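You operate a simulated robot arm through the tools that you are given. There is no shell and no other tool. Be economical: measure what you need, move in short steps, check, and stop when the job is done.

Carry out the task below with a simulated robot arm. There is one attempt and no reset: what you move stays moved.

Task
Gauge the SILL bar and lay it on the mat for its length.
Fine: 250 mm goes on green, any other length on red; draw the gauge jaw back before the bar comes out.

It is judged by the outcome, as a careful person would: the job done as asked, and still so three seconds after it is handed in. It fails if anything else is knocked over, pushed out of place, dropped, spilled or broken.

Robot
A 6-joint arm with a two-finger parallel gripper, fixed in place. Base frame: the origin is at the foot of the arm, x ahead of it, y to its left, z up; the work surface is at about z = 900. Lengths are in mm, angles in rad, forces in N, time in s.
With the tool pointing down near the work surface it reaches from about 240 to 660 mm from the base axis. Its first joint turns from -1.152 to 1.152 rad. Payload 2.9 kg.
The tool frame sits at the grasp point between the pads (the TCP): z along the fingers, y along the line on which they close. The tips reach 30 mm beyond it. The gripper opens to 110 mm. The fingers are 20 mm wide and 10 mm thick; the gripper's body (48 by 112 mm) begins 55 mm behind the TCP.
Orientation is told as [roll, pitch, yaw] about the base's x, y, z axes, in that order, counted from this pose: with the fingers straight down and closing along the base's y, the tool's x points along the base's -x, its y along +y and its z along -z.

Tools
- The arm moves only by the tool nudge_tool. Its argument "commands" is a list of rows, each a list of 7 numbers: the shift along the tool's x, y, z in mm, then the turn, a rotation vector about the tool's x, y, z in rad, then the opening in per cent of the stroke, from 0 (shut) to 100 (fully open). In form: [[dx, dy, dz, rx, ry, rz, jaw], ...]. A call has 1 to 10 rows; each row shifts and turns the commanded pose from where the row before left it, along the tool's axes as they then stand. Rows are played at 5 a second. More than 50 mm and 0.15 rad between two rows, or a gripper value outside its range, and nothing of the call is played. Where a pose cannot be reached the arm comes as near as it can. A force on the tool above 60 N (or 10 N above the force at the start of the call, whichever is more), or a blocked arm, ends the call early, and 0.2 s more pass. The fingers move at their own pace (about 108 mm/s each) and stop on an object; they squeeze with about 32 N. The grip force told is the motor's: it shows also when the fingers shut on nothing. Time passes only in rows, and 0.2 s behind the last, so rows that do not move let the fingers close. It gives the time, the measured TCP pose, the force on the tool (base axes), the opening and the grip force at its end, in the units of the frame above (readings bear some noise).
- Cameras (640 x 400 px; columns grow to the right, rows downward): "scene" is fixed at [74.9, 433, 1376.9]; the picture's right is [-0.77, -0.64, 0.00], its down [-0.41, 0.49, -0.77] and it looks along [0.49, -0.59, -0.64] (base axes); focal length 313 px, centre (320, 200). "wrist" rides on the gripper at [-36, 0, -57] in the tool frame; the picture's right is [0.00, -1.00, 0.00], its down [0.97, 0.00, -0.24] and it looks along [0.24, 0.00, 0.97] (tool axes); focal length 218 px, centre (320, 200). There is no depth. A picture from a camera that has moved, and an enlarged one, comes with that camera's place and axes in the base frame and with its lens.
- capture(camera): a new picture of that camera. The clock stands still meanwhile.
- enlarge(camera, box): a new picture of the part [left, top, right, bottom] of that camera's present view, enlarged. The clock stands still meanwhile.
- close_job(): hands the job in; it is judged then, once.

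Work in short steps. Places have to be worked out from the pictures, the camera data and where the tool is seen: move nearer, look again, correct. Check each grasp and each placing, and mend what went wrong. You have 120 turns and 84 pictures in all, those below and enlarged ones among them. Open the gripper and draw the arm clear of the work before you hand the job in, unless the task says otherwise; then end with one line.

The tools are called after "Request:" by a JSON object that holds its "fn" and its "kwargs". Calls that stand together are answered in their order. nudge_tool: Moves the arm, as the interface text tells. Its arguments: {"type":"object","properties":{"commands":{"type":"array"}},"required":["commands"]} The other tools are called the same way: capture (camera) takes a picture; enlarge (camera, box) takes an enlarged picture of a part of a camera's view; close_job () hands the job in.

At the start:

```text
clock: 0.0
eef_pos: [361.5, 151.8, 1150.0]
tcp_rot: [-0.002, -0.001, 0.002]
force: [0.4, 0.7, 0.2]
width: 110.2
finger_force: 0.2
```

scene: 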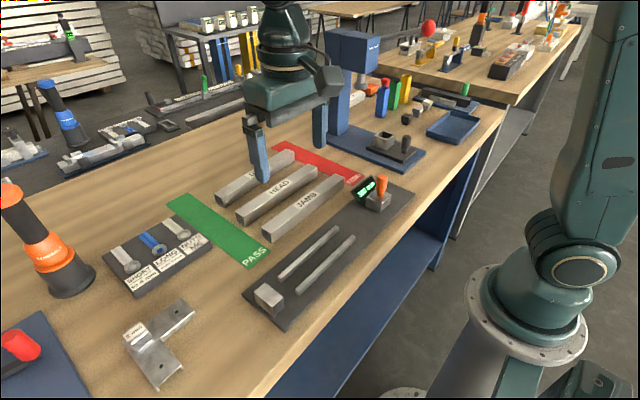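
wrist: 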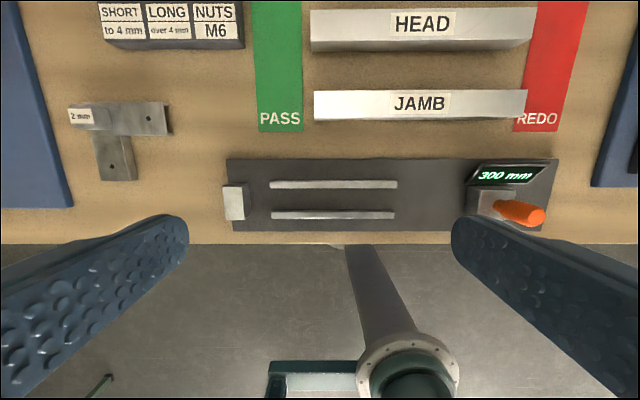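

I start by looking closely at the gauge and the bars.

Request:
{"fn": "enlarge", "kwargs": {"camera": "scene", "box": [200, 130, 420, 330]}}

Request:
{"fn": "enlarge", "kwargs": {"camera": "wrist", "box": [200, 0, 600, 250]}}

```text
2.00 times, centred on (310, 230) of scene
camera zoom: at [74.9, 433.0, 1376.9], right [-0.77, -0.64, 0.0], down [-0.41, 0.49, -0.77], along [0.49, -0.59, -0.64], focal length 626 px, centre (340, 140)
```

zoom: 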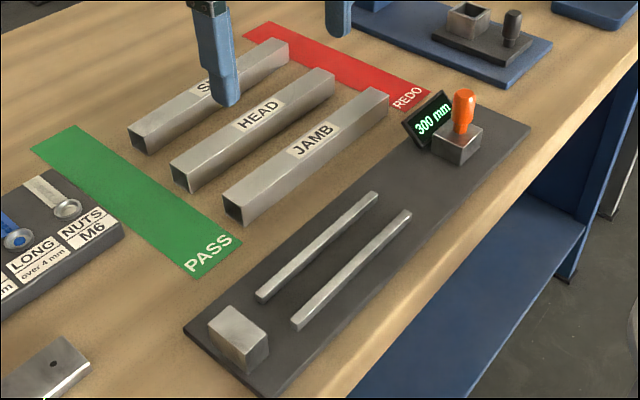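

```text
1.60 times, centred on (400, 125) of wrist
camera zoom: at [396.8, 153.2, 1207.1], right [0.0, -1.0, 0.0], down [-0.97, 0.0, 0.24], along [-0.24, 0.0, -0.97], focal length 349 px, centre (192, 320)
```

zoom: 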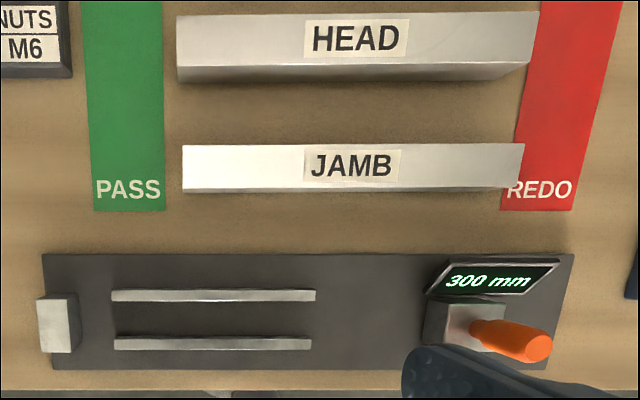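

SILL is the farthest bar (about x 600, y 50). I move over it, staying high, for a wrist look.

Request:
{"fn": "nudge_tool", "kwargs": {"commands": [[-40, -33, 0, 0, 0, 0, 100], [-40, -33, 0, 0, 0, 0, 100], [-40, -33, 0, 0, 0, 0, 100], [-30, 0, 0, 0, 0, 0, 100]]}}

Request:
{"fn": "capture", "kwargs": {"camera": "wrist"}}

```text
refused: row 1 steps farther than a row can; nothing moved
```

```text
79 pictures are left
camera wrist: at [396.8, 153.2, 1207.1], right [0.0, -1.0, 0.0], down [-0.97, 0.0, 0.24], along [-0.24, 0.0, -0.97], focal length 218 px, centre (320, 200)
```

wrist: 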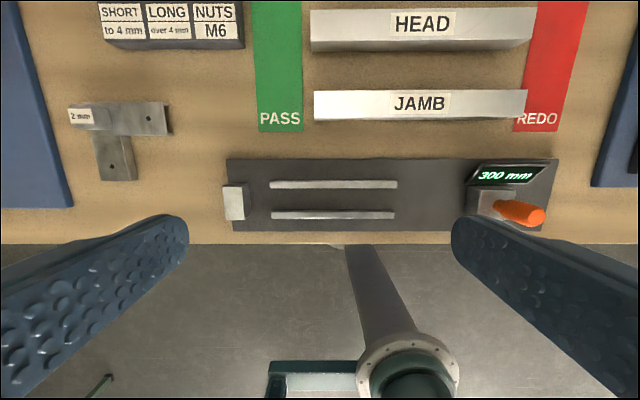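

The step was 51.9 mm, over the limit; I use smaller rows.

Request:
{"fn": "nudge_tool", "kwargs": {"commands": [[-35, -25, 0, 0, 0, 0, 100], [-35, -25, 0, 0, 0, 0, 100], [-35, -25, 0, 0, 0, 0, 100], [-35, -25, 0, 0, 0, 0, 100]]}}

Request:
{"fn": "capture", "kwargs": {"camera": "wrist"}}

```text
clock: 1.0
eef_pos: [502.2, 52.7, 1150.4]
tcp_rot: [0.0, 0.001, 0.0]
force: [0.8, 0.3, -0.6]
width: 109.8
finger_force: 0.1
```

```text
78 pictures are left
camera wrist: at [538.1, 52.5, 1207.2], right [0.0, -1.0, 0.0], down [-0.97, 0.0, 0.24], along [-0.24, 0.0, -0.97], focal length 218 px, centre (320, 200)
```

wrist: 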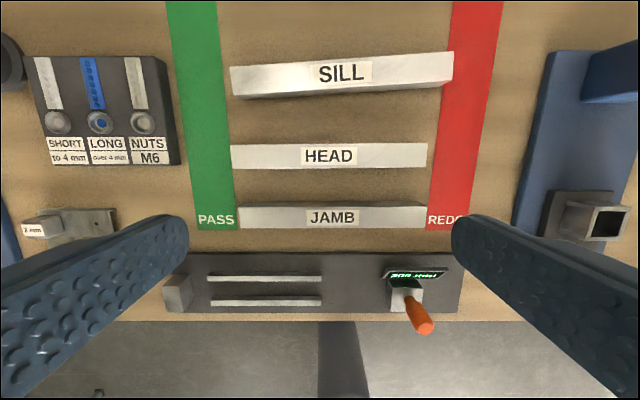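

SILL is slightly yawed. I enlarge for exact edges.

Request:
{"fn": "enlarge", "kwargs": {"camera": "wrist", "box": [160, 0, 512, 220]}}

Request:
{"fn": "enlarge", "kwargs": {"camera": "wrist", "box": [150, 220, 490, 340]}}

```text
1.82 times, centred on (336, 110) of wrist
camera zoom: at [538.1, 52.5, 1207.2], right [0.0, -1.0, 0.0], down [-0.97, 0.0, 0.24], along [-0.24, 0.0, -0.97], focal length 397 px, centre (291, 364)
```

zoom: 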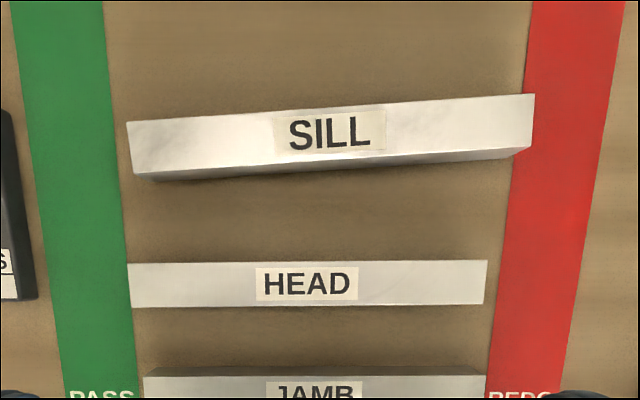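

```text
1.88 times, centred on (320, 280) of wrist
camera zoom: at [538.1, 52.5, 1207.2], right [0.0, -1.0, 0.0], down [-0.97, 0.0, 0.24], along [-0.24, 0.0, -0.97], focal length 411 px, centre (320, 49)
```

zoom: 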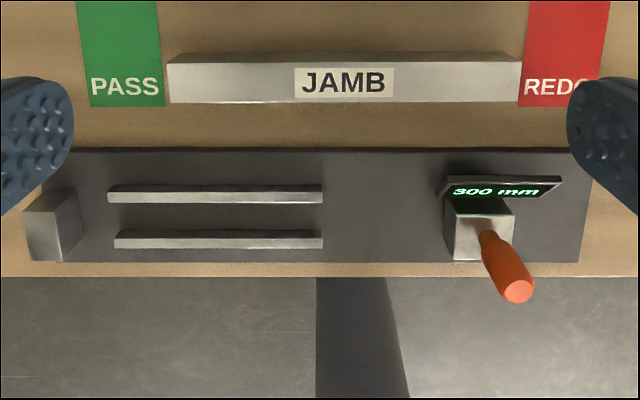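

SILL's top face: centre about (618, 28), yaw +0.062, section about 30x30. I turn the tool by about +1.509 rad on its z so that it closes across the bar.

Request:
{"fn": "nudge_tool", "kwargs": {"commands": [[0, 0, 0, 0, 0, 0.149, 70], [0, 0, 0, 0, 0, 0.149, 70], [0, 0, 0, 0, 0, 0.149, 70], [0, 0, 0, 0, 0, 0.149, 70], [0, 0, 0, 0, 0, 0.149, 70], [0, 0, 0, 0, 0, 0.149, 70], [0, 0, 0, 0, 0, 0.149, 70], [0, 0, 0, 0, 0, 0.149, 70], [0, 0, 0, 0, 0, 0.149, 70], [0, 0, 0, 0, 0, 0.149, 70]]}}

```text
clock: 3.2
eef_pos: [499.2, 52.6, 1150.0]
tcp_rot: [0.0, 0.001, -1.494]
force: [-0.2, -0.3, -0.1]
width: 77.0
finger_force: 0.0
```

Rotation works. Now over the bar and down to z≈1020 for a closer look.

Request:
{"fn": "nudge_tool", "kwargs": {"commands": [[-9, 39, 0, 0, 0, 0.015, 70], [-9, 39, 0, 0, 0, 0, 70], [-16, 38.5, 0, 0, 0, 0, 70], [0, 0, 45, 0, 0, 0, 70], [0, 0, 45, 0, 0, 0, 70], [0, 0, 40, 0, 0, 0, 70], [0, 0, 0, 0, 0, 0, 70]]}}

Request:
{"fn": "capture", "kwargs": {"camera": "wrist"}}

Request:
{"fn": "capture", "kwargs": {"camera": "scene"}}

```text
clock: 4.8
eef_pos: [619.4, 24.4, 1018.6]
tcp_rot: [0.0, 0.0, -1.506]
force: [-0.6, 0.6, 0.1]
width: 77.0
finger_force: 0.1
```

```text
75 pictures are left
camera wrist: at [621.8, -9.6, 1075.5], right [-1.0, -0.07, 0.0], down [-0.06, 0.97, 0.24], along [-0.02, 0.24, -0.97], focal length 218 px, centre (320, 200)
```

wrist: 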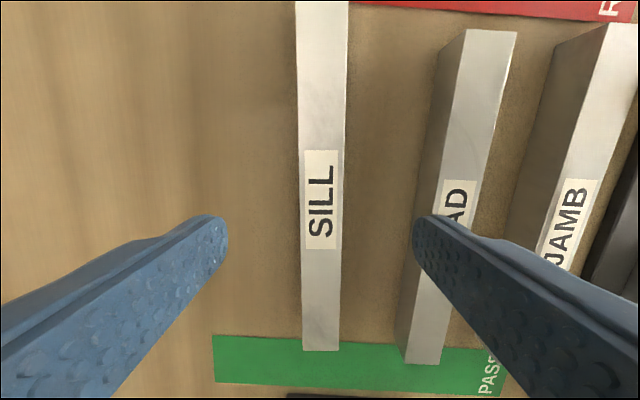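

```text
74 pictures are left
```

scene: 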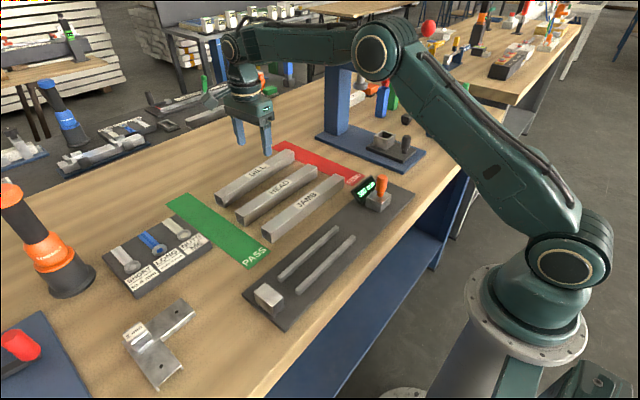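

The bar is centred and aligned between the fingers. I narrow the opening to 50 % and descend to TCP z≈944 (tips ≈14 mm below bar top, so they will later stay above the gauge rails).

Request:
{"fn": "nudge_tool", "kwargs": {"commands": [[2.5, -1, 0, 0, 0, 0, 50], [0, 0, 30, 0, 0, 0, 50], [0, 0, 25, 0, 0, 0, 50], [0, 0, 19, 0, 0, 0, 50], [0, 0, 0, 0, 0, 0, 50]]}}

Request:
{"fn": "capture", "kwargs": {"camera": "wrist"}}

Request:
{"fn": "enlarge", "kwargs": {"camera": "scene", "box": [200, 100, 360, 220]}}

```text
clock: 6.0
eef_pos: [617.3, 29.0, 946.0]
tcp_rot: [0.0, 0.0, -1.505]
force: [-0.8, -0.7, 0.7]
width: 54.9
finger_force: 0.1
```

```text
73 pictures are left
camera wrist: at [620.3, -5.7, 1002.7], right [-1.0, -0.07, 0.0], down [-0.06, 0.97, 0.24], along [-0.02, 0.24, -0.97], focal length 218 px, centre (320, 200)
```

wrist: 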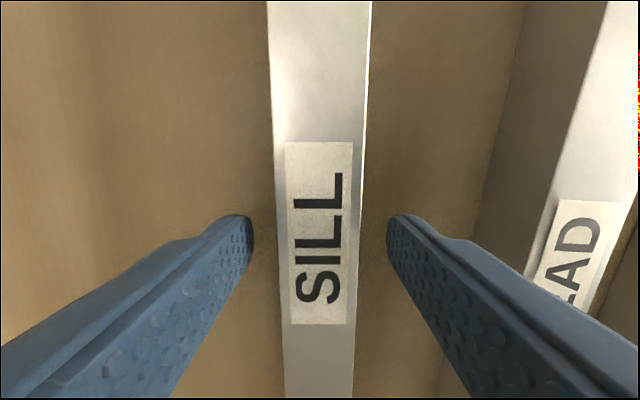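

```text
3.33 times, centred on (280, 160) of scene
camera zoom: at [74.9, 433.0, 1376.9], right [-0.77, -0.64, 0.0], down [-0.41, 0.49, -0.77], along [0.49, -0.59, -0.64], focal length 1043 px, centre (453, 333)
```

zoom: 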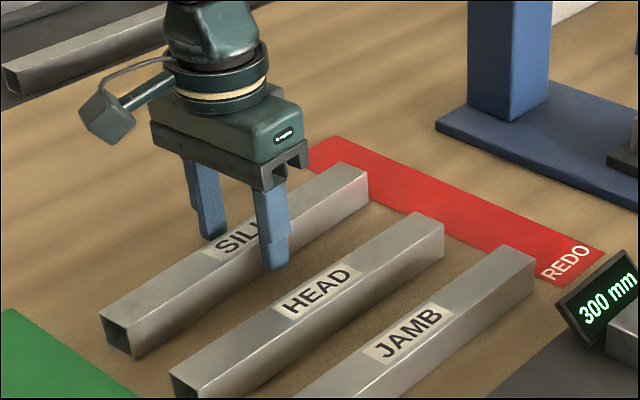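

Fingers straddle the bar well. I close on it.

Request:
{"fn": "nudge_tool", "kwargs": {"commands": [[0, 0, 0, 0, 0, 0, 0], [0, 0, 0, 0, 0, 0, 0], [0, 0, 0, 0, 0, 0, 0]]}}

```text
clock: 6.8
eef_pos: [618.5, 28.9, 947.5]
tcp_rot: [-0.001, 0.0, -1.506]
force: [-0.6, 0.4, -0.2]
width: 29.2
finger_force: 31.8
```

Gripped at about 29–30 mm. I lift straight up and check the hold.

Request:
{"fn": "nudge_tool", "kwargs": {"commands": [[0, 0, -15, 0, 0, 0, 0], [0, 0, -30, 0, 0, 0, 0], [0, 0, -40, 0, 0, 0, 0], [0, 0, -15, 0, 0, 0, 0], [0, 0, 0, 0, 0, 0, 0]]}}

Request:
{"fn": "capture", "kwargs": {"camera": "scene"}}

Request:
{"fn": "capture", "kwargs": {"camera": "wrist"}}

```text
clock: 8.0
eef_pos: [618.4, 29.2, 1047.5]
tcp_rot: [0.0, 0.0, -1.507]
force: [-1.1, -0.3, -1.4]
width: 29.4
finger_force: 32.5
```

```text
71 pictures are left
```

scene: 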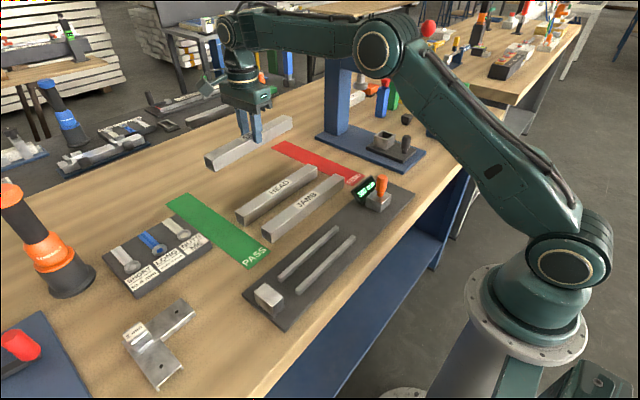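

```text
70 pictures are left
camera wrist: at [620.7, -5.7, 1104.1], right [-1.0, -0.07, 0.0], down [-0.06, 0.97, 0.24], along [-0.02, 0.24, -0.97], focal length 218 px, centre (320, 200)
```

wrist: 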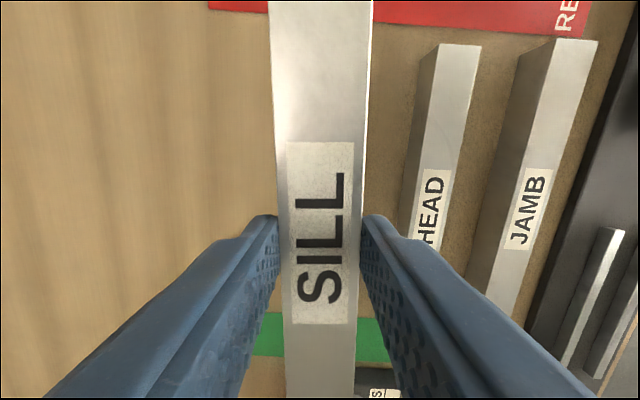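

Bar held firmly and level. I straighten the yaw to -π/2 and travel to beside the gauge (x≈420, y≈125) to measure the gauge from above.

Request:
{"fn": "nudge_tool", "kwargs": {"commands": [[0, 0, 0, 0, 0, 0.064, 0], [15, -40, 0, 0, 0, 0, 0], [20, -40, 0, 0, 0, 0, 0], [20, -40, 0, 0, 0, 0, 0], [20, -40, 0, 0, 0, 0, 0], [21, -38, 0, 0, 0, 0, 0], [0, 0, 0, 0, 0, 0, 0]]}}

Request:
{"fn": "capture", "kwargs": {"camera": "wrist"}}

```text
clock: 9.6
eef_pos: [417.5, 124.8, 1045.1]
tcp_rot: [0.0, 0.0, -1.568]
force: [0.1, 0.9, -1.8]
width: 29.1
finger_force: 31.8
```

```text
69 pictures are left
camera wrist: at [419.3, 89.0, 1103.0], right [-1.0, 0.0, 0.0], down [0.0, 0.97, 0.24], along [0.0, 0.24, -0.97], focal length 218 px, centre (320, 200)
```

wrist: 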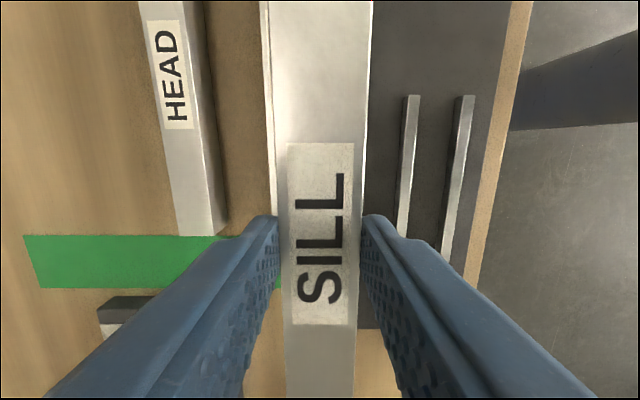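

Rails visible; I enlarge both views.

Request:
{"fn": "enlarge", "kwargs": {"camera": "wrist", "box": [370, 70, 530, 270]}}

Request:
{"fn": "enlarge", "kwargs": {"camera": "scene", "box": [240, 210, 370, 335]}}

Request:
{"fn": "enlarge", "kwargs": {"camera": "scene", "box": [320, 160, 430, 250]}}

```text
2.00 times, centred on (450, 170) of wrist
camera zoom: at [419.3, 89.0, 1103.0], right [-1.0, 0.0, 0.0], down [0.0, 0.97, 0.24], along [0.0, 0.24, -0.97], focal length 436 px, centre (60, 260)
```

zoom: 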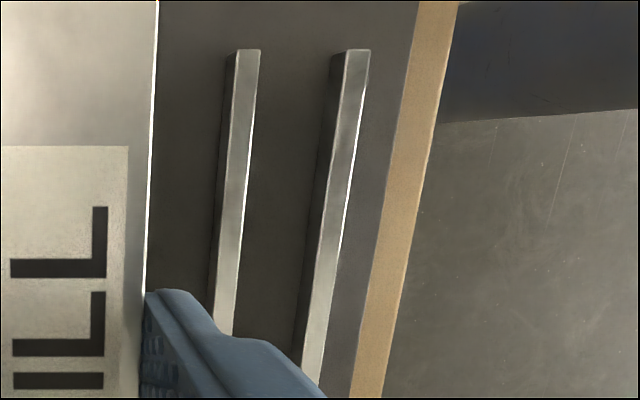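

```text
3.20 times, centred on (305, 272) of scene
camera zoom: at [74.9, 433.0, 1376.9], right [-0.77, -0.64, 0.0], down [-0.41, 0.49, -0.77], along [0.49, -0.59, -0.64], focal length 1002 px, centre (368, -32)
```

zoom: 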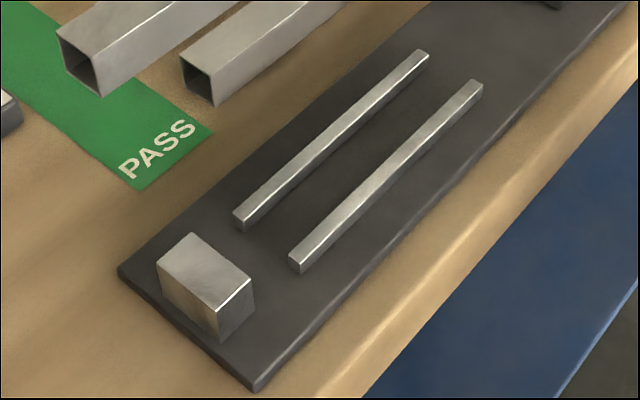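

```text
4.44 times, centred on (375, 205) of scene
camera zoom: at [74.9, 433.0, 1376.9], right [-0.77, -0.64, 0.0], down [-0.41, 0.49, -0.77], along [0.49, -0.59, -0.64], focal length 1391 px, centre (76, 178)
```

zoom: 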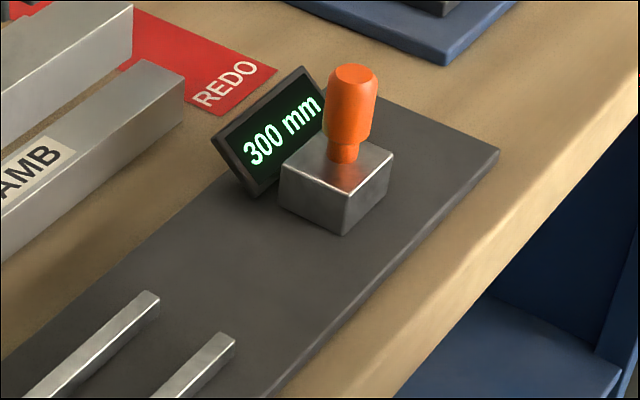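

Estimate: rail channel centred x≈322.5 (inner gap ≈34 mm, rail tops z≈917), fixed jaw face y≈248, moving jaw face y≈-51. I go above the channel with TCP at (322.5, 117, 1010).

Request:
{"fn": "nudge_tool", "kwargs": {"commands": [[-3, -35, 0, 0, 0, 0, 0], [-3, -35, 0, 0, 0, 0, 0], [-2, -25, 0, 0, 0, 0, 0], [0, 0, 35, 0, 0, 0, 0], [0, 0, 0, 0, 0, 0, 0]]}}

Request:
{"fn": "capture", "kwargs": {"camera": "wrist"}}

Request:
{"fn": "enlarge", "kwargs": {"camera": "scene", "box": [230, 170, 430, 335]}}

```text
clock: 10.8
eef_pos: [324.2, 117.5, 1012.1]
tcp_rot: [0.0, 0.0, -1.569]
force: [0.1, -0.5, -1.2]
width: 29.3
finger_force: 32.0
```

```text
65 pictures are left
camera wrist: at [324.5, 81.6, 1067.8], right [-1.0, 0.0, 0.0], down [0.0, 0.97, 0.24], along [0.0, 0.24, -0.97], focal length 218 px, centre (320, 200)
```

wrist: 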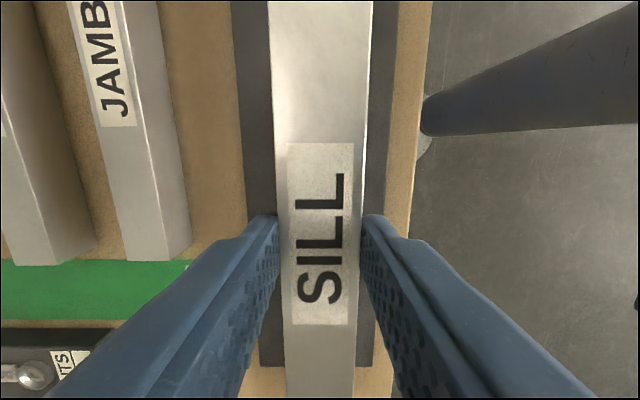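

```text
2.42 times, centred on (330, 252) of scene
camera zoom: at [74.9, 433.0, 1376.9], right [-0.77, -0.64, 0.0], down [-0.41, 0.49, -0.77], along [0.49, -0.59, -0.64], focal length 759 px, centre (296, 73)
```

zoom: 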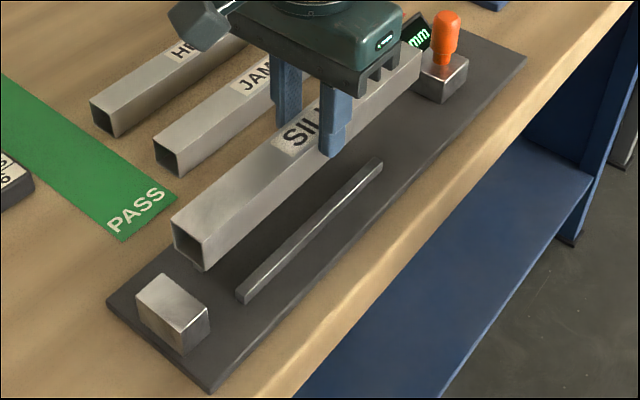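

I lower to TCP z≈988 (bar bottom ≈940, above the jaw) to see the rails on both sides.

Request:
{"fn": "nudge_tool", "kwargs": {"commands": [[0, 0, 14, 0, 0, 0, 0], [0, 0, 10, 0, 0, 0, 0], [0, 0, 0, 0, 0, 0, 0]]}}

Request:
{"fn": "enlarge", "kwargs": {"camera": "wrist", "box": [200, 0, 440, 220]}}

Request:
{"fn": "enlarge", "kwargs": {"camera": "scene", "box": [240, 210, 370, 335]}}

```text
clock: 11.6
eef_pos: [324.9, 116.7, 986.5]
tcp_rot: [0.001, -0.001, -1.568]
force: [-0.1, 0.2, -1.1]
width: 29.4
finger_force: 31.7
```

```text
1.82 times, centred on (320, 110) of wrist
camera zoom: at [324.9, 81.6, 1044.2], right [-1.0, 0.0, 0.0], down [0.0, 0.97, 0.24], along [0.0, 0.24, -0.97], focal length 397 px, centre (320, 364)
```

zoom: 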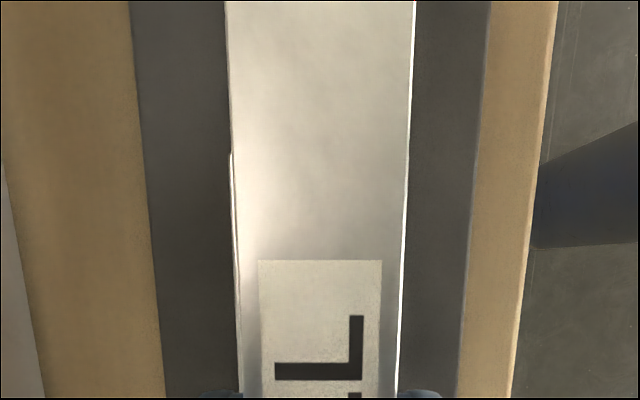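

```text
3.20 times, centred on (305, 272) of scene
camera zoom: at [75.0, 433.0, 1376.9], right [-0.77, -0.64, 0.0], down [-0.41, 0.49, -0.77], along [0.49, -0.59, -0.64], focal length 1002 px, centre (368, -32)
```

zoom: 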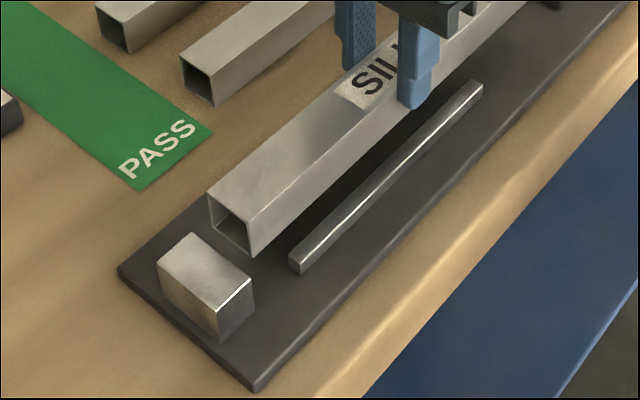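

The rails show nearly symmetric about the bar (a sliver on the +x side), so the channel centre is about 0.5 mm to +x. I correct that and lower to just above the rails (TCP z≈968).

Request:
{"fn": "nudge_tool", "kwargs": {"commands": [[0, 0.5, 10, 0, 0, 0, 0], [0, 0, 8, 0, 0, 0, 0], [0, 0, 0, 0, 0, 0, 0]]}}

Request:
{"fn": "enlarge", "kwargs": {"camera": "wrist", "box": [240, 0, 400, 220]}}

Request:
{"fn": "enlarge", "kwargs": {"camera": "scene", "box": [240, 230, 340, 325]}}

```text
clock: 12.4
eef_pos: [325.7, 117.0, 969.6]
tcp_rot: [0.0, 0.001, -1.569]
force: [-0.7, 0.0, -1.6]
width: 29.2
finger_force: 31.5
```

```text
1.82 times, centred on (320, 110) of wrist
camera zoom: at [325.7, 81.3, 1026.0], right [-1.0, 0.0, 0.0], down [0.0, 0.97, 0.24], along [0.0, 0.24, -0.97], focal length 397 px, centre (320, 364)
```

zoom: 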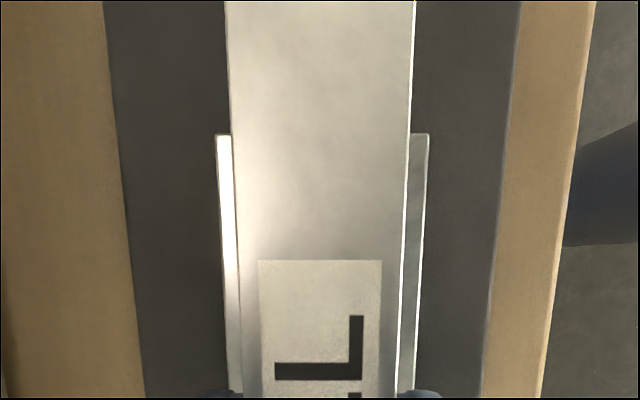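

```text
4.21 times, centred on (290, 278) of scene
camera zoom: at [75.0, 433.0, 1376.9], right [-0.77, -0.64, 0.0], down [-0.41, 0.49, -0.77], along [0.49, -0.59, -0.64], focal length 1318 px, centre (446, -126)
```

zoom: 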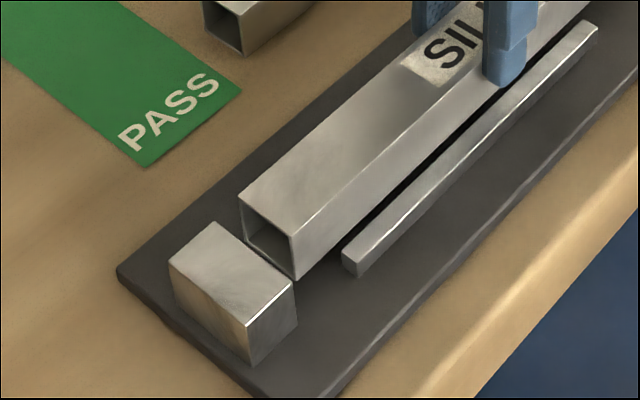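

Both rails visible: channel centre is about 0.6 mm to -x of the bar. I correct and lower into the channel, then feel for the plate.

Request:
{"fn": "nudge_tool", "kwargs": {"commands": [[0, -0.6, 0, 0, 0, 0, 0], [0, 0, 6, 0, 0, 0, 0], [0, 0, 5, 0, 0, 0, 0], [0, 0, 0, 0, 0, 0, 0]]}}

Request:
{"fn": "enlarge", "kwargs": {"camera": "wrist", "box": [240, 0, 400, 220]}}

Request:
{"fn": "enlarge", "kwargs": {"camera": "scene", "box": [240, 230, 340, 325]}}

```text
clock: 13.4
eef_pos: [325.8, 117.4, 957.3]
tcp_rot: [0.001, -0.002, -1.569]
force: [0.3, -0.3, -1.8]
width: 29.1
finger_force: 31.9
```

```text
1.82 times, centred on (320, 110) of wrist
camera zoom: at [325.0, 81.4, 1014.7], right [-1.0, 0.0, 0.0], down [0.0, 0.97, 0.24], along [0.0, 0.24, -0.97], focal length 397 px, centre (320, 364)
```

zoom: 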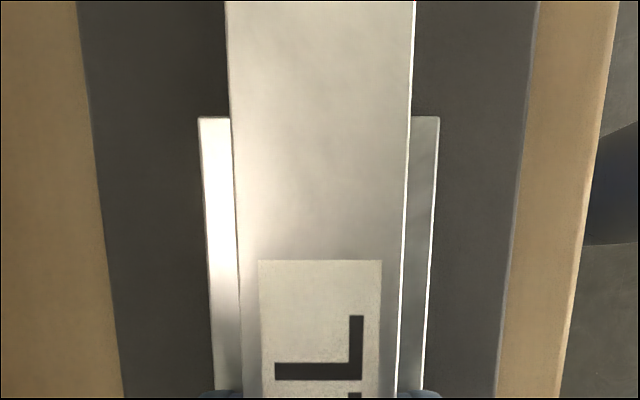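

```text
4.21 times, centred on (290, 278) of scene
camera zoom: at [74.9, 433.0, 1376.9], right [-0.77, -0.64, 0.0], down [-0.41, 0.49, -0.77], along [0.49, -0.59, -0.64], focal length 1318 px, centre (446, -126)
```

zoom: 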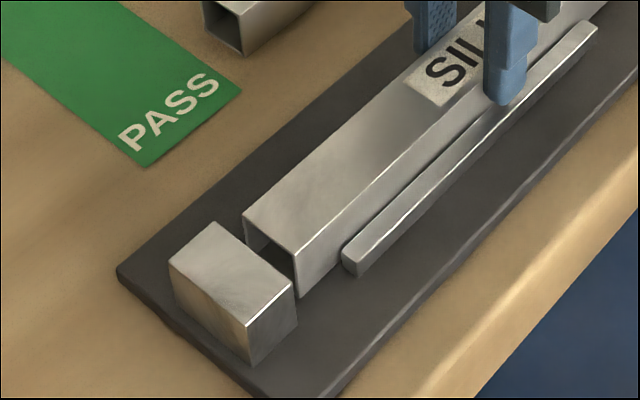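

The bar sits centred inside the rails. I lower in 1 mm steps until a contact force shows.

Request:
{"fn": "nudge_tool", "kwargs": {"commands": [[0, 0, 1, 0, 0, 0, 0], [0, 0, 1, 0, 0, 0, 0], [0, 0, 0, 0, 0, 0, 0]]}}

```text
clock: 14.2
eef_pos: [326.1, 117.2, 955.9]
tcp_rot: [0.002, 0.001, -1.569]
force: [-0.1, 0.5, -1.8]
width: 29.4
finger_force: 32.6
```

No contact yet; one more step down.

Request:
{"fn": "nudge_tool", "kwargs": {"commands": [[0, 0, 1, 0, 0, 0, 0], [0, 0, 0, 0, 0, 0, 0]]}}

Request:
{"fn": "nudge_tool", "kwargs": {"commands": [[0, 0, 0.7, 0, 0, 0, 0], [0, 0, 0, 0, 0, 0, 0]]}}

```text
clock: 14.8
eef_pos: [324.7, 116.9, 955.4]
tcp_rot: [0.001, -0.002, -1.569]
force: [-2.4, 1.5, 13.3]
width: 29.3
finger_force: 31.9
```

```text
clock: 15.4
eef_pos: [325.1, 116.4, 953.4]
tcp_rot: [0.0, 0.0, -1.568]
force: [-5.2, -1.1, 23.6]
width: 29.3
finger_force: 32.0
```

Seated (23 N upward). I release to about 48 mm and rise.

Request:
{"fn": "nudge_tool", "kwargs": {"commands": [[0, 0, -1, 0, 0, 0, 44], [0, 0, 0, 0, 0, 0, 44], [0, 0, -20, 0, 0, 0, 44], [0, 0, -45, 0, 0, 0, 44], [0, 0, -45, 0, 0, 0, 44], [0, 0, 0, 0, 0, 0, 44]]}}

Request:
{"fn": "capture", "kwargs": {"camera": "wrist"}}

Request:
{"fn": "enlarge", "kwargs": {"camera": "scene", "box": [240, 160, 420, 325]}}

```text
clock: 16.8
eef_pos: [325.2, 117.1, 1067.3]
tcp_rot: [-0.001, 0.001, -1.568]
force: [-1.0, -0.1, 0.5]
width: 48.5
finger_force: 0.1
```

```text
57 pictures are left
camera wrist: at [325.9, 82.0, 1123.9], right [-1.0, 0.0, 0.0], down [0.0, 0.97, 0.24], along [0.0, 0.24, -0.97], focal length 218 px, centre (320, 200)
```

wrist: 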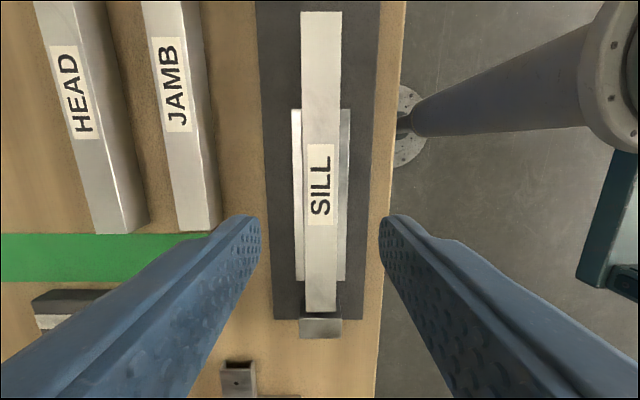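

```text
2.42 times, centred on (330, 242) of scene
camera zoom: at [74.9, 433.0, 1376.9], right [-0.77, -0.64, 0.0], down [-0.41, 0.49, -0.77], along [0.49, -0.59, -0.64], focal length 759 px, centre (296, 97)
```

zoom: 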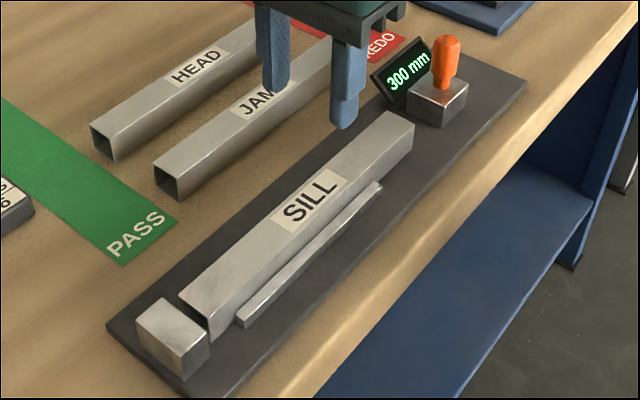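

Bar lies in the channel by the fixed jaw. The knob is about at (324, -79), top z≈980. I move above it at z≈1067 and look.

Request:
{"fn": "nudge_tool", "kwargs": {"commands": [[-49, 0, 0, 0, 0, 0, 60], [-49, 0, 0, 0, 0, 0, 60], [-49, 0, 0, 0, 0, 0, 60], [-49, -0.5, 0, 0, 0, 0, 60], [0, 0, 0, 0, 0, 0, 60]]}}

Request:
{"fn": "capture", "kwargs": {"camera": "wrist"}}

Request:
{"fn": "enlarge", "kwargs": {"camera": "scene", "box": [320, 130, 430, 230]}}

```text
clock: 18.0
eef_pos: [325.5, -79.7, 1065.9]
tcp_rot: [0.0, 0.001, -1.571]
force: [0.5, -0.6, 0.4]
width: 65.9
finger_force: 0.0
```

```text
55 pictures are left
camera wrist: at [325.0, -115.4, 1122.2], right [-1.0, 0.0, 0.0], down [0.0, 0.97, 0.24], along [0.0, 0.24, -0.97], focal length 218 px, centre (320, 200)
```

wrist: 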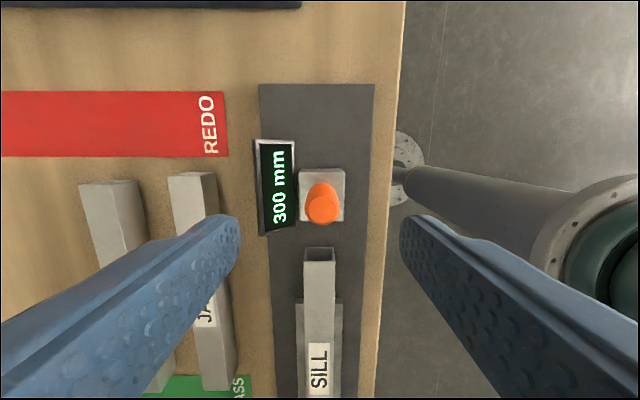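

```text
4.00 times, centred on (375, 180) of scene
camera zoom: at [74.9, 433.0, 1376.9], right [-0.77, -0.64, 0.0], down [-0.41, 0.49, -0.77], along [0.49, -0.59, -0.64], focal length 1252 px, centre (100, 280)
```

zoom: 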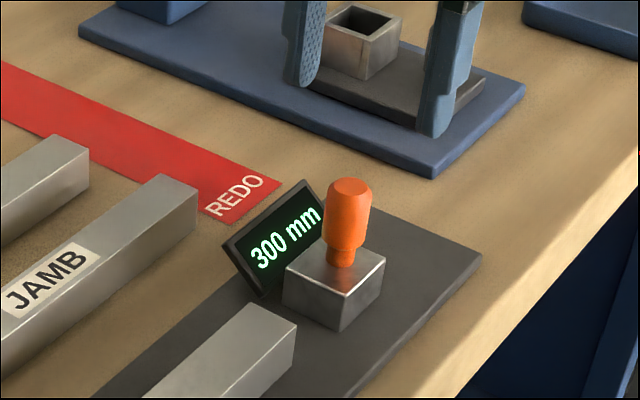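

Knob at about (323, -76), Ø≈23, top z≈980; the display's upper edge is z≈941. I narrow to 40 mm opening and descend to TCP z≈982 with tips above the display.

Request:
{"fn": "nudge_tool", "kwargs": {"commands": [[3.5, -2, 0, 0, 0, 0, 40], [0, 0, 30, 0, 0, 0, 40], [0, 0, 25, 0, 0, 0, 40], [0, 0, 0, 0, 0, 0, 40]]}}

Request:
{"fn": "capture", "kwargs": {"camera": "wrist"}}

Request:
{"fn": "enlarge", "kwargs": {"camera": "scene", "box": [320, 130, 430, 230]}}

```text
clock: 19.0
eef_pos: [322.3, -74.9, 1010.5]
tcp_rot: [-0.001, 0.001, -1.569]
force: [-0.4, -0.6, 0.0]
width: 43.9
finger_force: 0.0
```

```text
53 pictures are left
camera wrist: at [322.8, -111.3, 1067.7], right [-1.0, 0.0, 0.0], down [0.0, 0.97, 0.24], along [0.0, 0.24, -0.97], focal length 218 px, centre (320, 200)
```

wrist: 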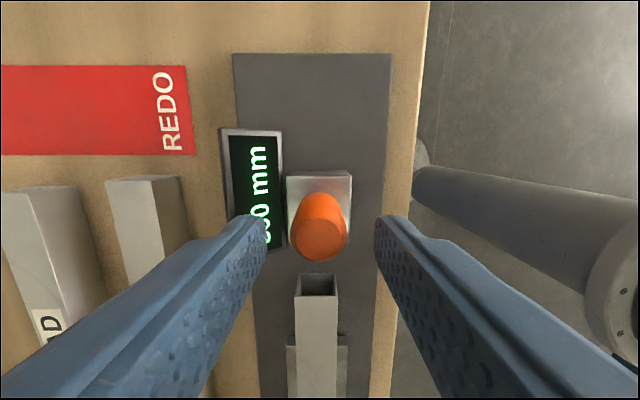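

```text
4.00 times, centred on (375, 180) of scene
camera zoom: at [74.9, 433.0, 1376.9], right [-0.77, -0.64, 0.0], down [-0.41, 0.49, -0.77], along [0.49, -0.59, -0.64], focal length 1252 px, centre (100, 280)
```

zoom: 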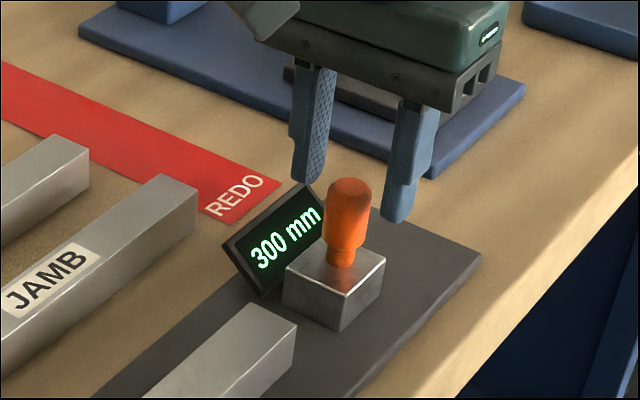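

Alignment is good. I descend 28 mm and close on the knob.

Request:
{"fn": "nudge_tool", "kwargs": {"commands": [[0, 0, 14, 0, 0, 0, 40], [0, 0, 14, 0, 0, 0, 40], [0, 0, 0, 0, 0, 0, 40], [0, 0, 0, 0, 0, 0, 0], [0, 0, 0, 0, 0, 0, 0], [0, 0, 0, 0, 0, 0, 0]]}}

Request:
{"fn": "enlarge", "kwargs": {"camera": "scene", "box": [320, 130, 430, 230]}}

```text
clock: 20.4
eef_pos: [323.4, -75.4, 982.3]
tcp_rot: [-0.001, 0.0, -1.568]
force: [7.4, -0.2, -4.9]
width: 23.4
finger_force: 45.0
```

```text
4.00 times, centred on (375, 180) of scene
camera zoom: at [75.2, 433.0, 1376.9], right [-0.77, -0.64, 0.0], down [-0.41, 0.49, -0.77], along [0.49, -0.59, -0.64], focal length 1252 px, centre (100, 280)
```

zoom: 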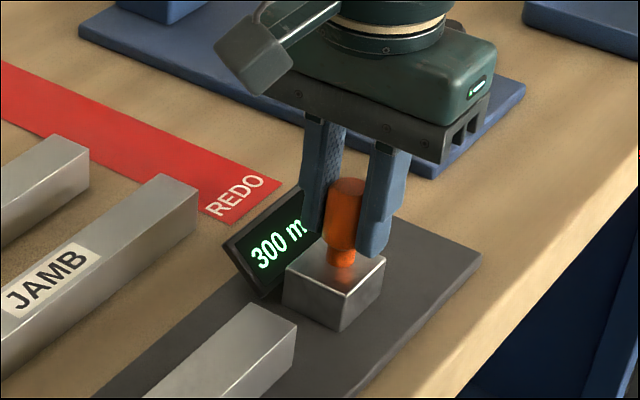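

Knob gripped. I relieve the small side load and slide the jaw +y by 30 mm first.

Request:
{"fn": "nudge_tool", "kwargs": {"commands": [[0, 0.5, 0, 0, 0, 0, 0], [5, 0, 0, 0, 0, 0, 0], [5, 0, 0, 0, 0, 0, 0], [5, 0, 0, 0, 0, 0, 0], [5, 0, 0, 0, 0, 0, 0], [5, 0, 0, 0, 0, 0, 0], [5, 0, 0, 0, 0, 0, 0]]}}

Request:
{"fn": "enlarge", "kwargs": {"camera": "scene", "box": [320, 130, 430, 230]}}

```text
clock: 22.0
eef_pos: [322.8, -43.6, 983.8]
tcp_rot: [-0.001, 0.0, -1.57]
force: [8.8, -1.2, -21.6]
width: 23.2
finger_force: 45.4
```

```text
4.00 times, centred on (375, 180) of scene
camera zoom: at [75.4, 433.0, 1376.9], right [-0.77, -0.64, 0.0], down [-0.41, 0.49, -0.77], along [0.49, -0.59, -0.64], focal length 1252 px, centre (100, 280)
```

zoom: 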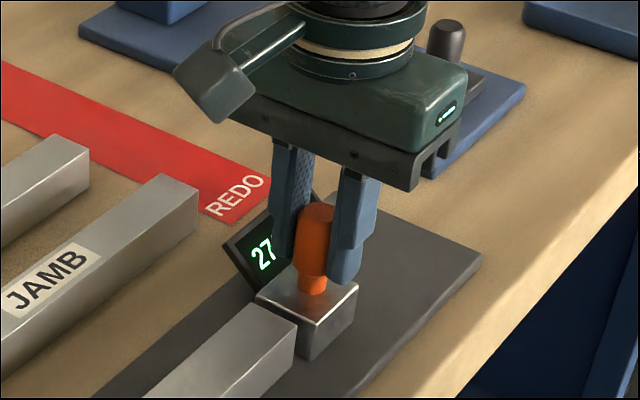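

The jaw slides and the display counts down (27x). I relieve z by 1 mm and go on 10 mm in small steps.

Request:
{"fn": "nudge_tool", "kwargs": {"commands": [[0, 0, 1, 0, 0, 0, 0], [2, 0, 0, 0, 0, 0, 0], [2, 0, 0, 0, 0, 0, 0], [2, 0, 0, 0, 0, 0, 0], [2, 0, 0, 0, 0, 0, 0], [2, 0, 0, 0, 0, 0, 0]]}}

Request:
{"fn": "nudge_tool", "kwargs": {"commands": [[1, 0, 0, 0, 0, 0, 0], [1, 0, 0, 0, 0, 0, 0], [1, 0, 0, 0, 0, 0, 0], [0, 0, 0, 0, 0, 0, 0]]}}

Request:
{"fn": "enlarge", "kwargs": {"camera": "scene", "box": [240, 130, 430, 325]}}

```text
clock: 23.4
eef_pos: [323.0, -34.5, 981.3]
tcp_rot: [0.004, -0.001, -1.569]
force: [-2.4, -2.2, 30.8]
width: 23.7
finger_force: 45.7
```

```text
clock: 24.4
eef_pos: [322.0, -32.3, 982.5]
tcp_rot: [0.003, -0.001, -1.57]
force: [-1.3, -1.2, 32.8]
width: 23.5
finger_force: 45.1
```

```text
2.05 times, centred on (335, 228) of scene
camera zoom: at [74.6, 433.0, 1376.9], right [-0.77, -0.64, 0.0], down [-0.41, 0.49, -0.77], along [0.49, -0.59, -0.64], focal length 642 px, centre (289, 144)
```

zoom: 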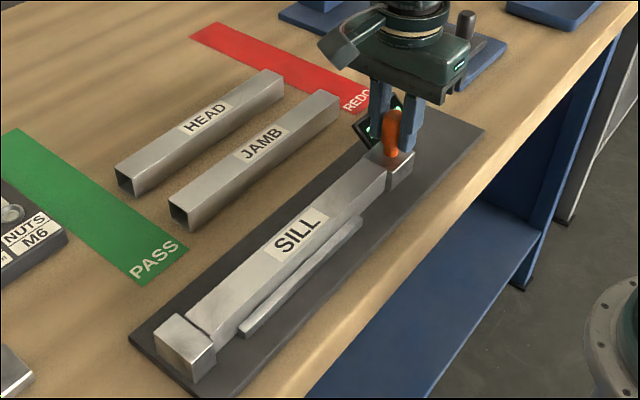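

Nearly touching. I ease z back 0.6 mm and continue in 1 mm steps, watching the y force.

Request:
{"fn": "nudge_tool", "kwargs": {"commands": [[0, 0, -0.6, 0, 0, 0, 0], [1, 0, 0, 0, 0, 0, 0], [1, 0, 0, 0, 0, 0, 0], [1, 0, 0, 0, 0, 0, 0], [0, 0, 0, 0, 0, 0, 0]]}}

Request:
{"fn": "nudge_tool", "kwargs": {"commands": [[1, 0, 0, 0, 0, 0, 0], [1, 0, 0, 0, 0, 0, 0], [0, 0, 0, 0, 0, 0, 0]]}}

Request:
{"fn": "enlarge", "kwargs": {"camera": "scene", "box": [240, 230, 340, 325]}}

Request:
{"fn": "enlarge", "kwargs": {"camera": "scene", "box": [330, 150, 420, 220]}}

```text
clock: 25.6
eef_pos: [324.1, -30.4, 981.9]
tcp_rot: [0.001, -0.003, -1.574]
force: [7.4, -14.2, -3.5]
width: 23.5
finger_force: 45.4
```

```text
clock: 26.4
eef_pos: [323.1, -30.0, 981.0]
tcp_rot: [0.0, -0.005, -1.577]
force: [7.7, -30.6, -9.5]
width: 23.3
finger_force: 45.1
```

```text
4.21 times, centred on (290, 278) of scene
camera zoom: at [75.2, 432.2, 1377.2], right [-0.77, -0.64, 0.0], down [-0.41, 0.49, -0.77], along [0.49, -0.59, -0.64], focal length 1318 px, centre (446, -126)
```

zoom: 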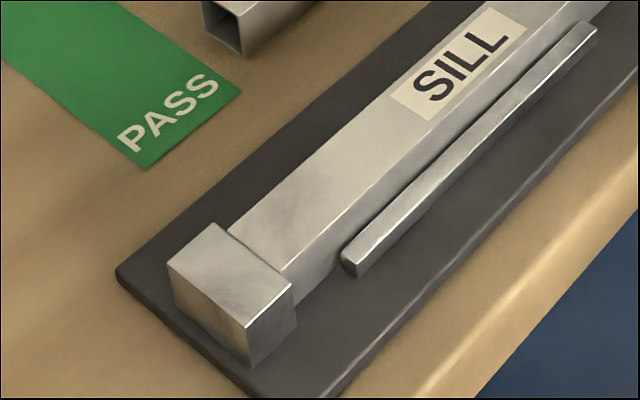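

```text
5.71 times, centred on (375, 185) of scene
camera zoom: at [75.2, 432.2, 1377.2], right [-0.77, -0.64, 0.0], down [-0.41, 0.49, -0.77], along [0.49, -0.59, -0.64], focal length 1789 px, centre (6, 286)
```

zoom: 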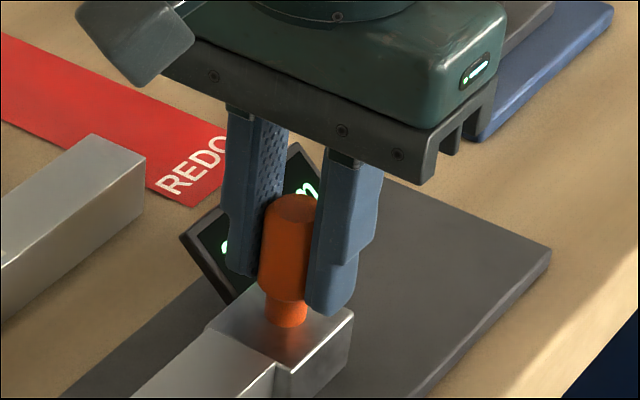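

Force -30 N in y: the bar is clamped between both jaws. I try to read the display through the wrist camera.

Request:
{"fn": "capture", "kwargs": {"camera": "wrist"}}

```text
46 pictures are left
camera wrist: at [323.1, -65.4, 1038.9], right [-1.0, 0.0, 0.0], down [0.0, 0.97, 0.23], along [0.0, 0.23, -0.97], focal length 218 px, centre (320, 200)
```

wrist: 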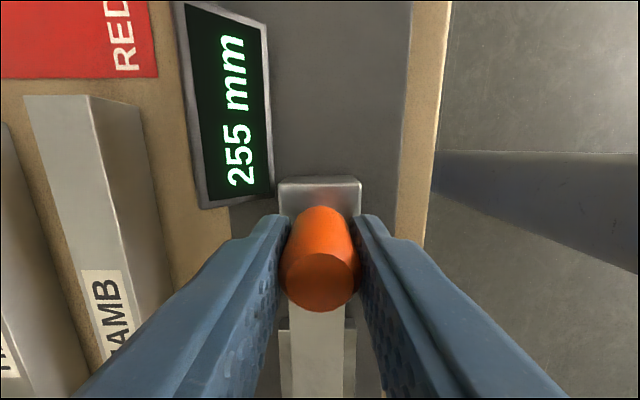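

The display reads 255 mm. To be sure it's true contact I push 1 mm more and read again, enlarged.

Request:
{"fn": "nudge_tool", "kwargs": {"commands": [[0.7, 0, 0, 0, 0, 0, 0], [0, 0, 0, 0, 0, 0, 0]]}}

Request:
{"fn": "enlarge", "kwargs": {"camera": "wrist", "box": [170, 0, 390, 220]}}

Request:
{"fn": "enlarge", "kwargs": {"camera": "scene", "box": [255, 265, 325, 325]}}

```text
clock: 27.0
eef_pos: [322.5, -29.9, 982.6]
tcp_rot: [0.001, -0.008, -1.575]
force: [7.0, -33.3, -7.1]
width: 23.5
finger_force: 44.8
```

```text
1.82 times, centred on (280, 110) of wrist
camera zoom: at [323.1, -64.8, 1039.1], right [-1.0, 0.01, 0.0], down [0.01, 0.97, 0.23], along [0.0, 0.23, -0.97], focal length 397 px, centre (393, 364)
```

zoom: 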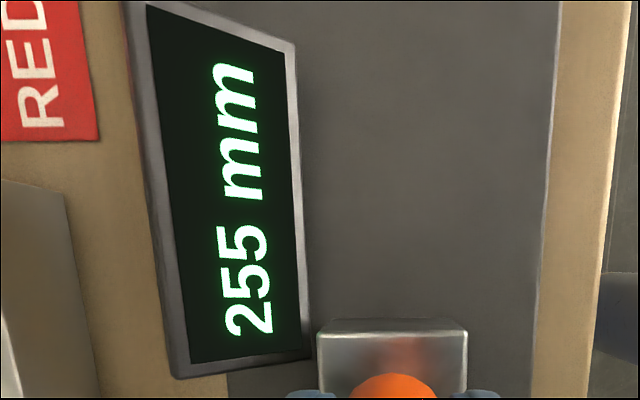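

```text
6.67 times, centred on (290, 295) of scene
camera zoom: at [75.2, 432.1, 1377.2], right [-0.77, -0.64, 0.0], down [-0.41, 0.49, -0.77], along [0.49, -0.59, -0.64], focal length 2087 px, centre (520, -433)
```

zoom: 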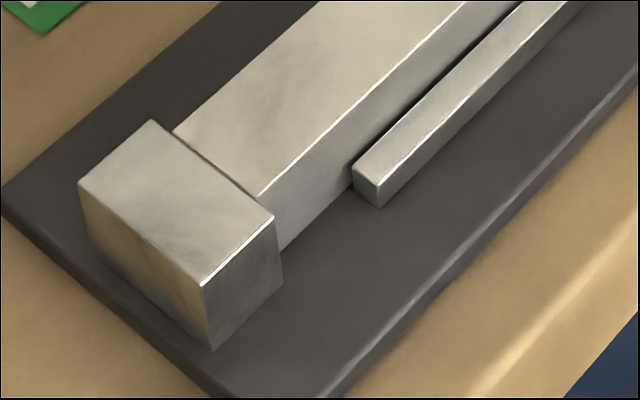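

The bar is firmly flush and reads 255 mm, so it goes on red. First I draw the jaw back 48 mm.

Request:
{"fn": "nudge_tool", "kwargs": {"commands": [[-6, 0, 0, 0, 0, 0, 0], [-6, 0, 0, 0, 0, 0, 0], [-6, 0, 0, 0, 0, 0, 0], [-6, 0, 0, 0, 0, 0, 0], [-6, 0, 0, 0, 0, 0, 0], [-6, 0, 0, 0, 0, 0, 0], [-6, 0, 0, 0, 0, 0, 0], [-6, 0, 0, 0, 0, 0, 0], [0, 0, 0, 0, 0, 0, 0]]}}

Request:
{"fn": "enlarge", "kwargs": {"camera": "scene", "box": [240, 130, 430, 325]}}

```text
clock: 29.0
eef_pos: [323.5, -74.0, 983.2]
tcp_rot: [-0.001, 0.001, -1.569]
force: [3.1, 1.7, 8.3]
width: 23.4
finger_force: 44.8
```

```text
2.05 times, centred on (335, 228) of scene
camera zoom: at [74.9, 433.1, 1376.9], right [-0.77, -0.64, 0.0], down [-0.41, 0.49, -0.77], along [0.49, -0.59, -0.64], focal length 642 px, centre (289, 144)
```

zoom: 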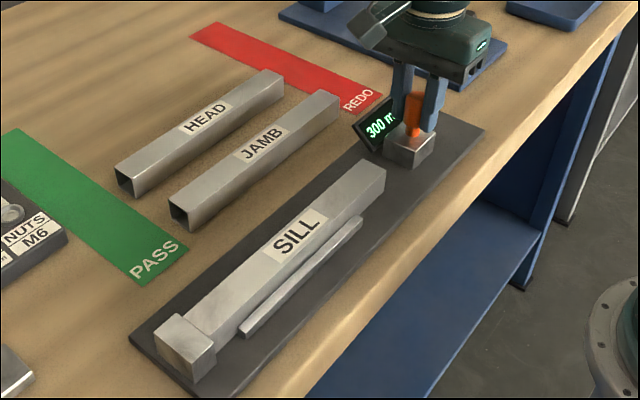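

Jaw is back at 300. I release the knob and rise.

Request:
{"fn": "nudge_tool", "kwargs": {"commands": [[0, 0, 0, 0, 0, 0, 38], [0, 0, 0, 0, 0, 0, 38], [0, 0, -30, 0, 0, 0, 38], [0, 0, -40, 0, 0, 0, 38], [0, 0, -10, 0, 0, 0, 44], [0, 0, 0, 0, 0, 0, 44]]}}

Request:
{"fn": "nudge_tool", "kwargs": {"commands": [[49, 0, 0, 0, 0, 0, 50], [49, 0, 0, 0, 0, 0, 50], [49, 1, 0, 0, 0, 0, 50], [48, 0, 0, 0, 0, 0, 50], [0, 0, 0, 0, 0, 0, 50]]}}

Request:
{"fn": "capture", "kwargs": {"camera": "wrist"}}

Request:
{"fn": "capture", "kwargs": {"camera": "scene"}}

```text
clock: 30.4
eef_pos: [323.3, -74.7, 1062.2]
tcp_rot: [0.0, 0.001, -1.569]
force: [0.0, 0.6, 0.1]
width: 48.7
finger_force: 0.0
```

```text
clock: 31.6
eef_pos: [323.4, 121.3, 1061.1]
tcp_rot: [0.001, 0.0, -1.573]
force: [0.8, 0.1, -0.4]
width: 55.2
finger_force: 0.0
```

```text
42 pictures are left
camera wrist: at [324.1, 84.9, 1118.4], right [-1.0, 0.0, 0.0], down [0.0, 0.97, 0.24], along [0.0, 0.24, -0.97], focal length 218 px, centre (320, 200)
```

wrist: 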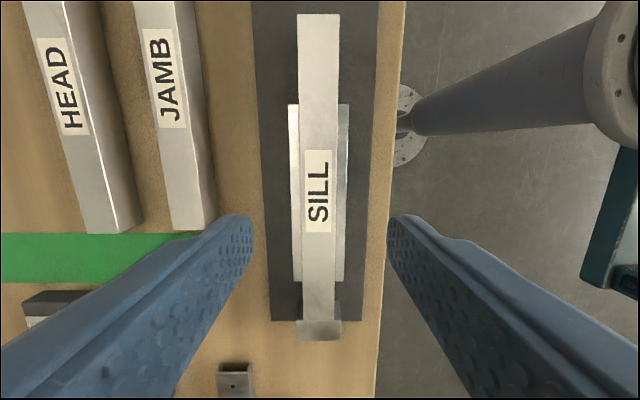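

```text
41 pictures are left
```

scene: 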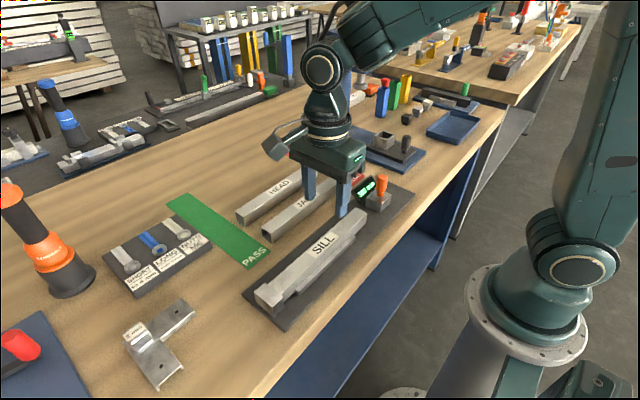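

Bar is about 1 mm to +x of the tool centre. I correct, descend to TCP z≈954.5 and close.

Request:
{"fn": "nudge_tool", "kwargs": {"commands": [[0, 1, 0, 0, 0, 0, 45], [0, 0, 45, 0, 0, 0, 45], [0, 0, 40, 0, 0, 0, 45], [0, 0, 21.5, 0, 0, 0, 45], [0, 0, 0, 0, 0, 0, 45]]}}

Request:
{"fn": "capture", "kwargs": {"camera": "wrist"}}

```text
clock: 32.8
eef_pos: [325.4, 120.3, 954.1]
tcp_rot: [0.0, 0.001, -1.569]
force: [0.0, 0.5, 0.2]
width: 49.7
finger_force: 0.0
```

```text
40 pictures are left
camera wrist: at [324.6, 84.7, 1011.2], right [-1.0, 0.0, 0.0], down [0.0, 0.97, 0.24], along [0.0, 0.24, -0.97], focal length 218 px, centre (320, 200)
```

wrist: 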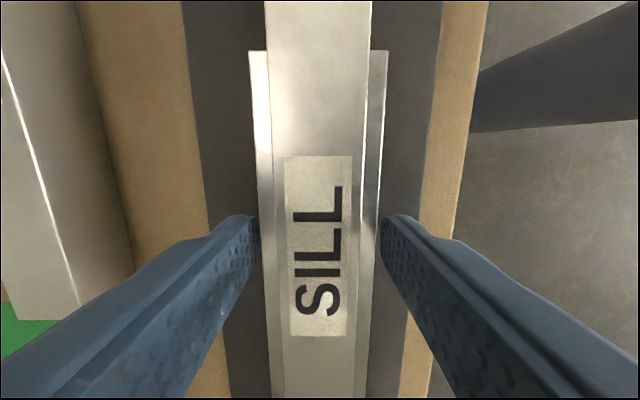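

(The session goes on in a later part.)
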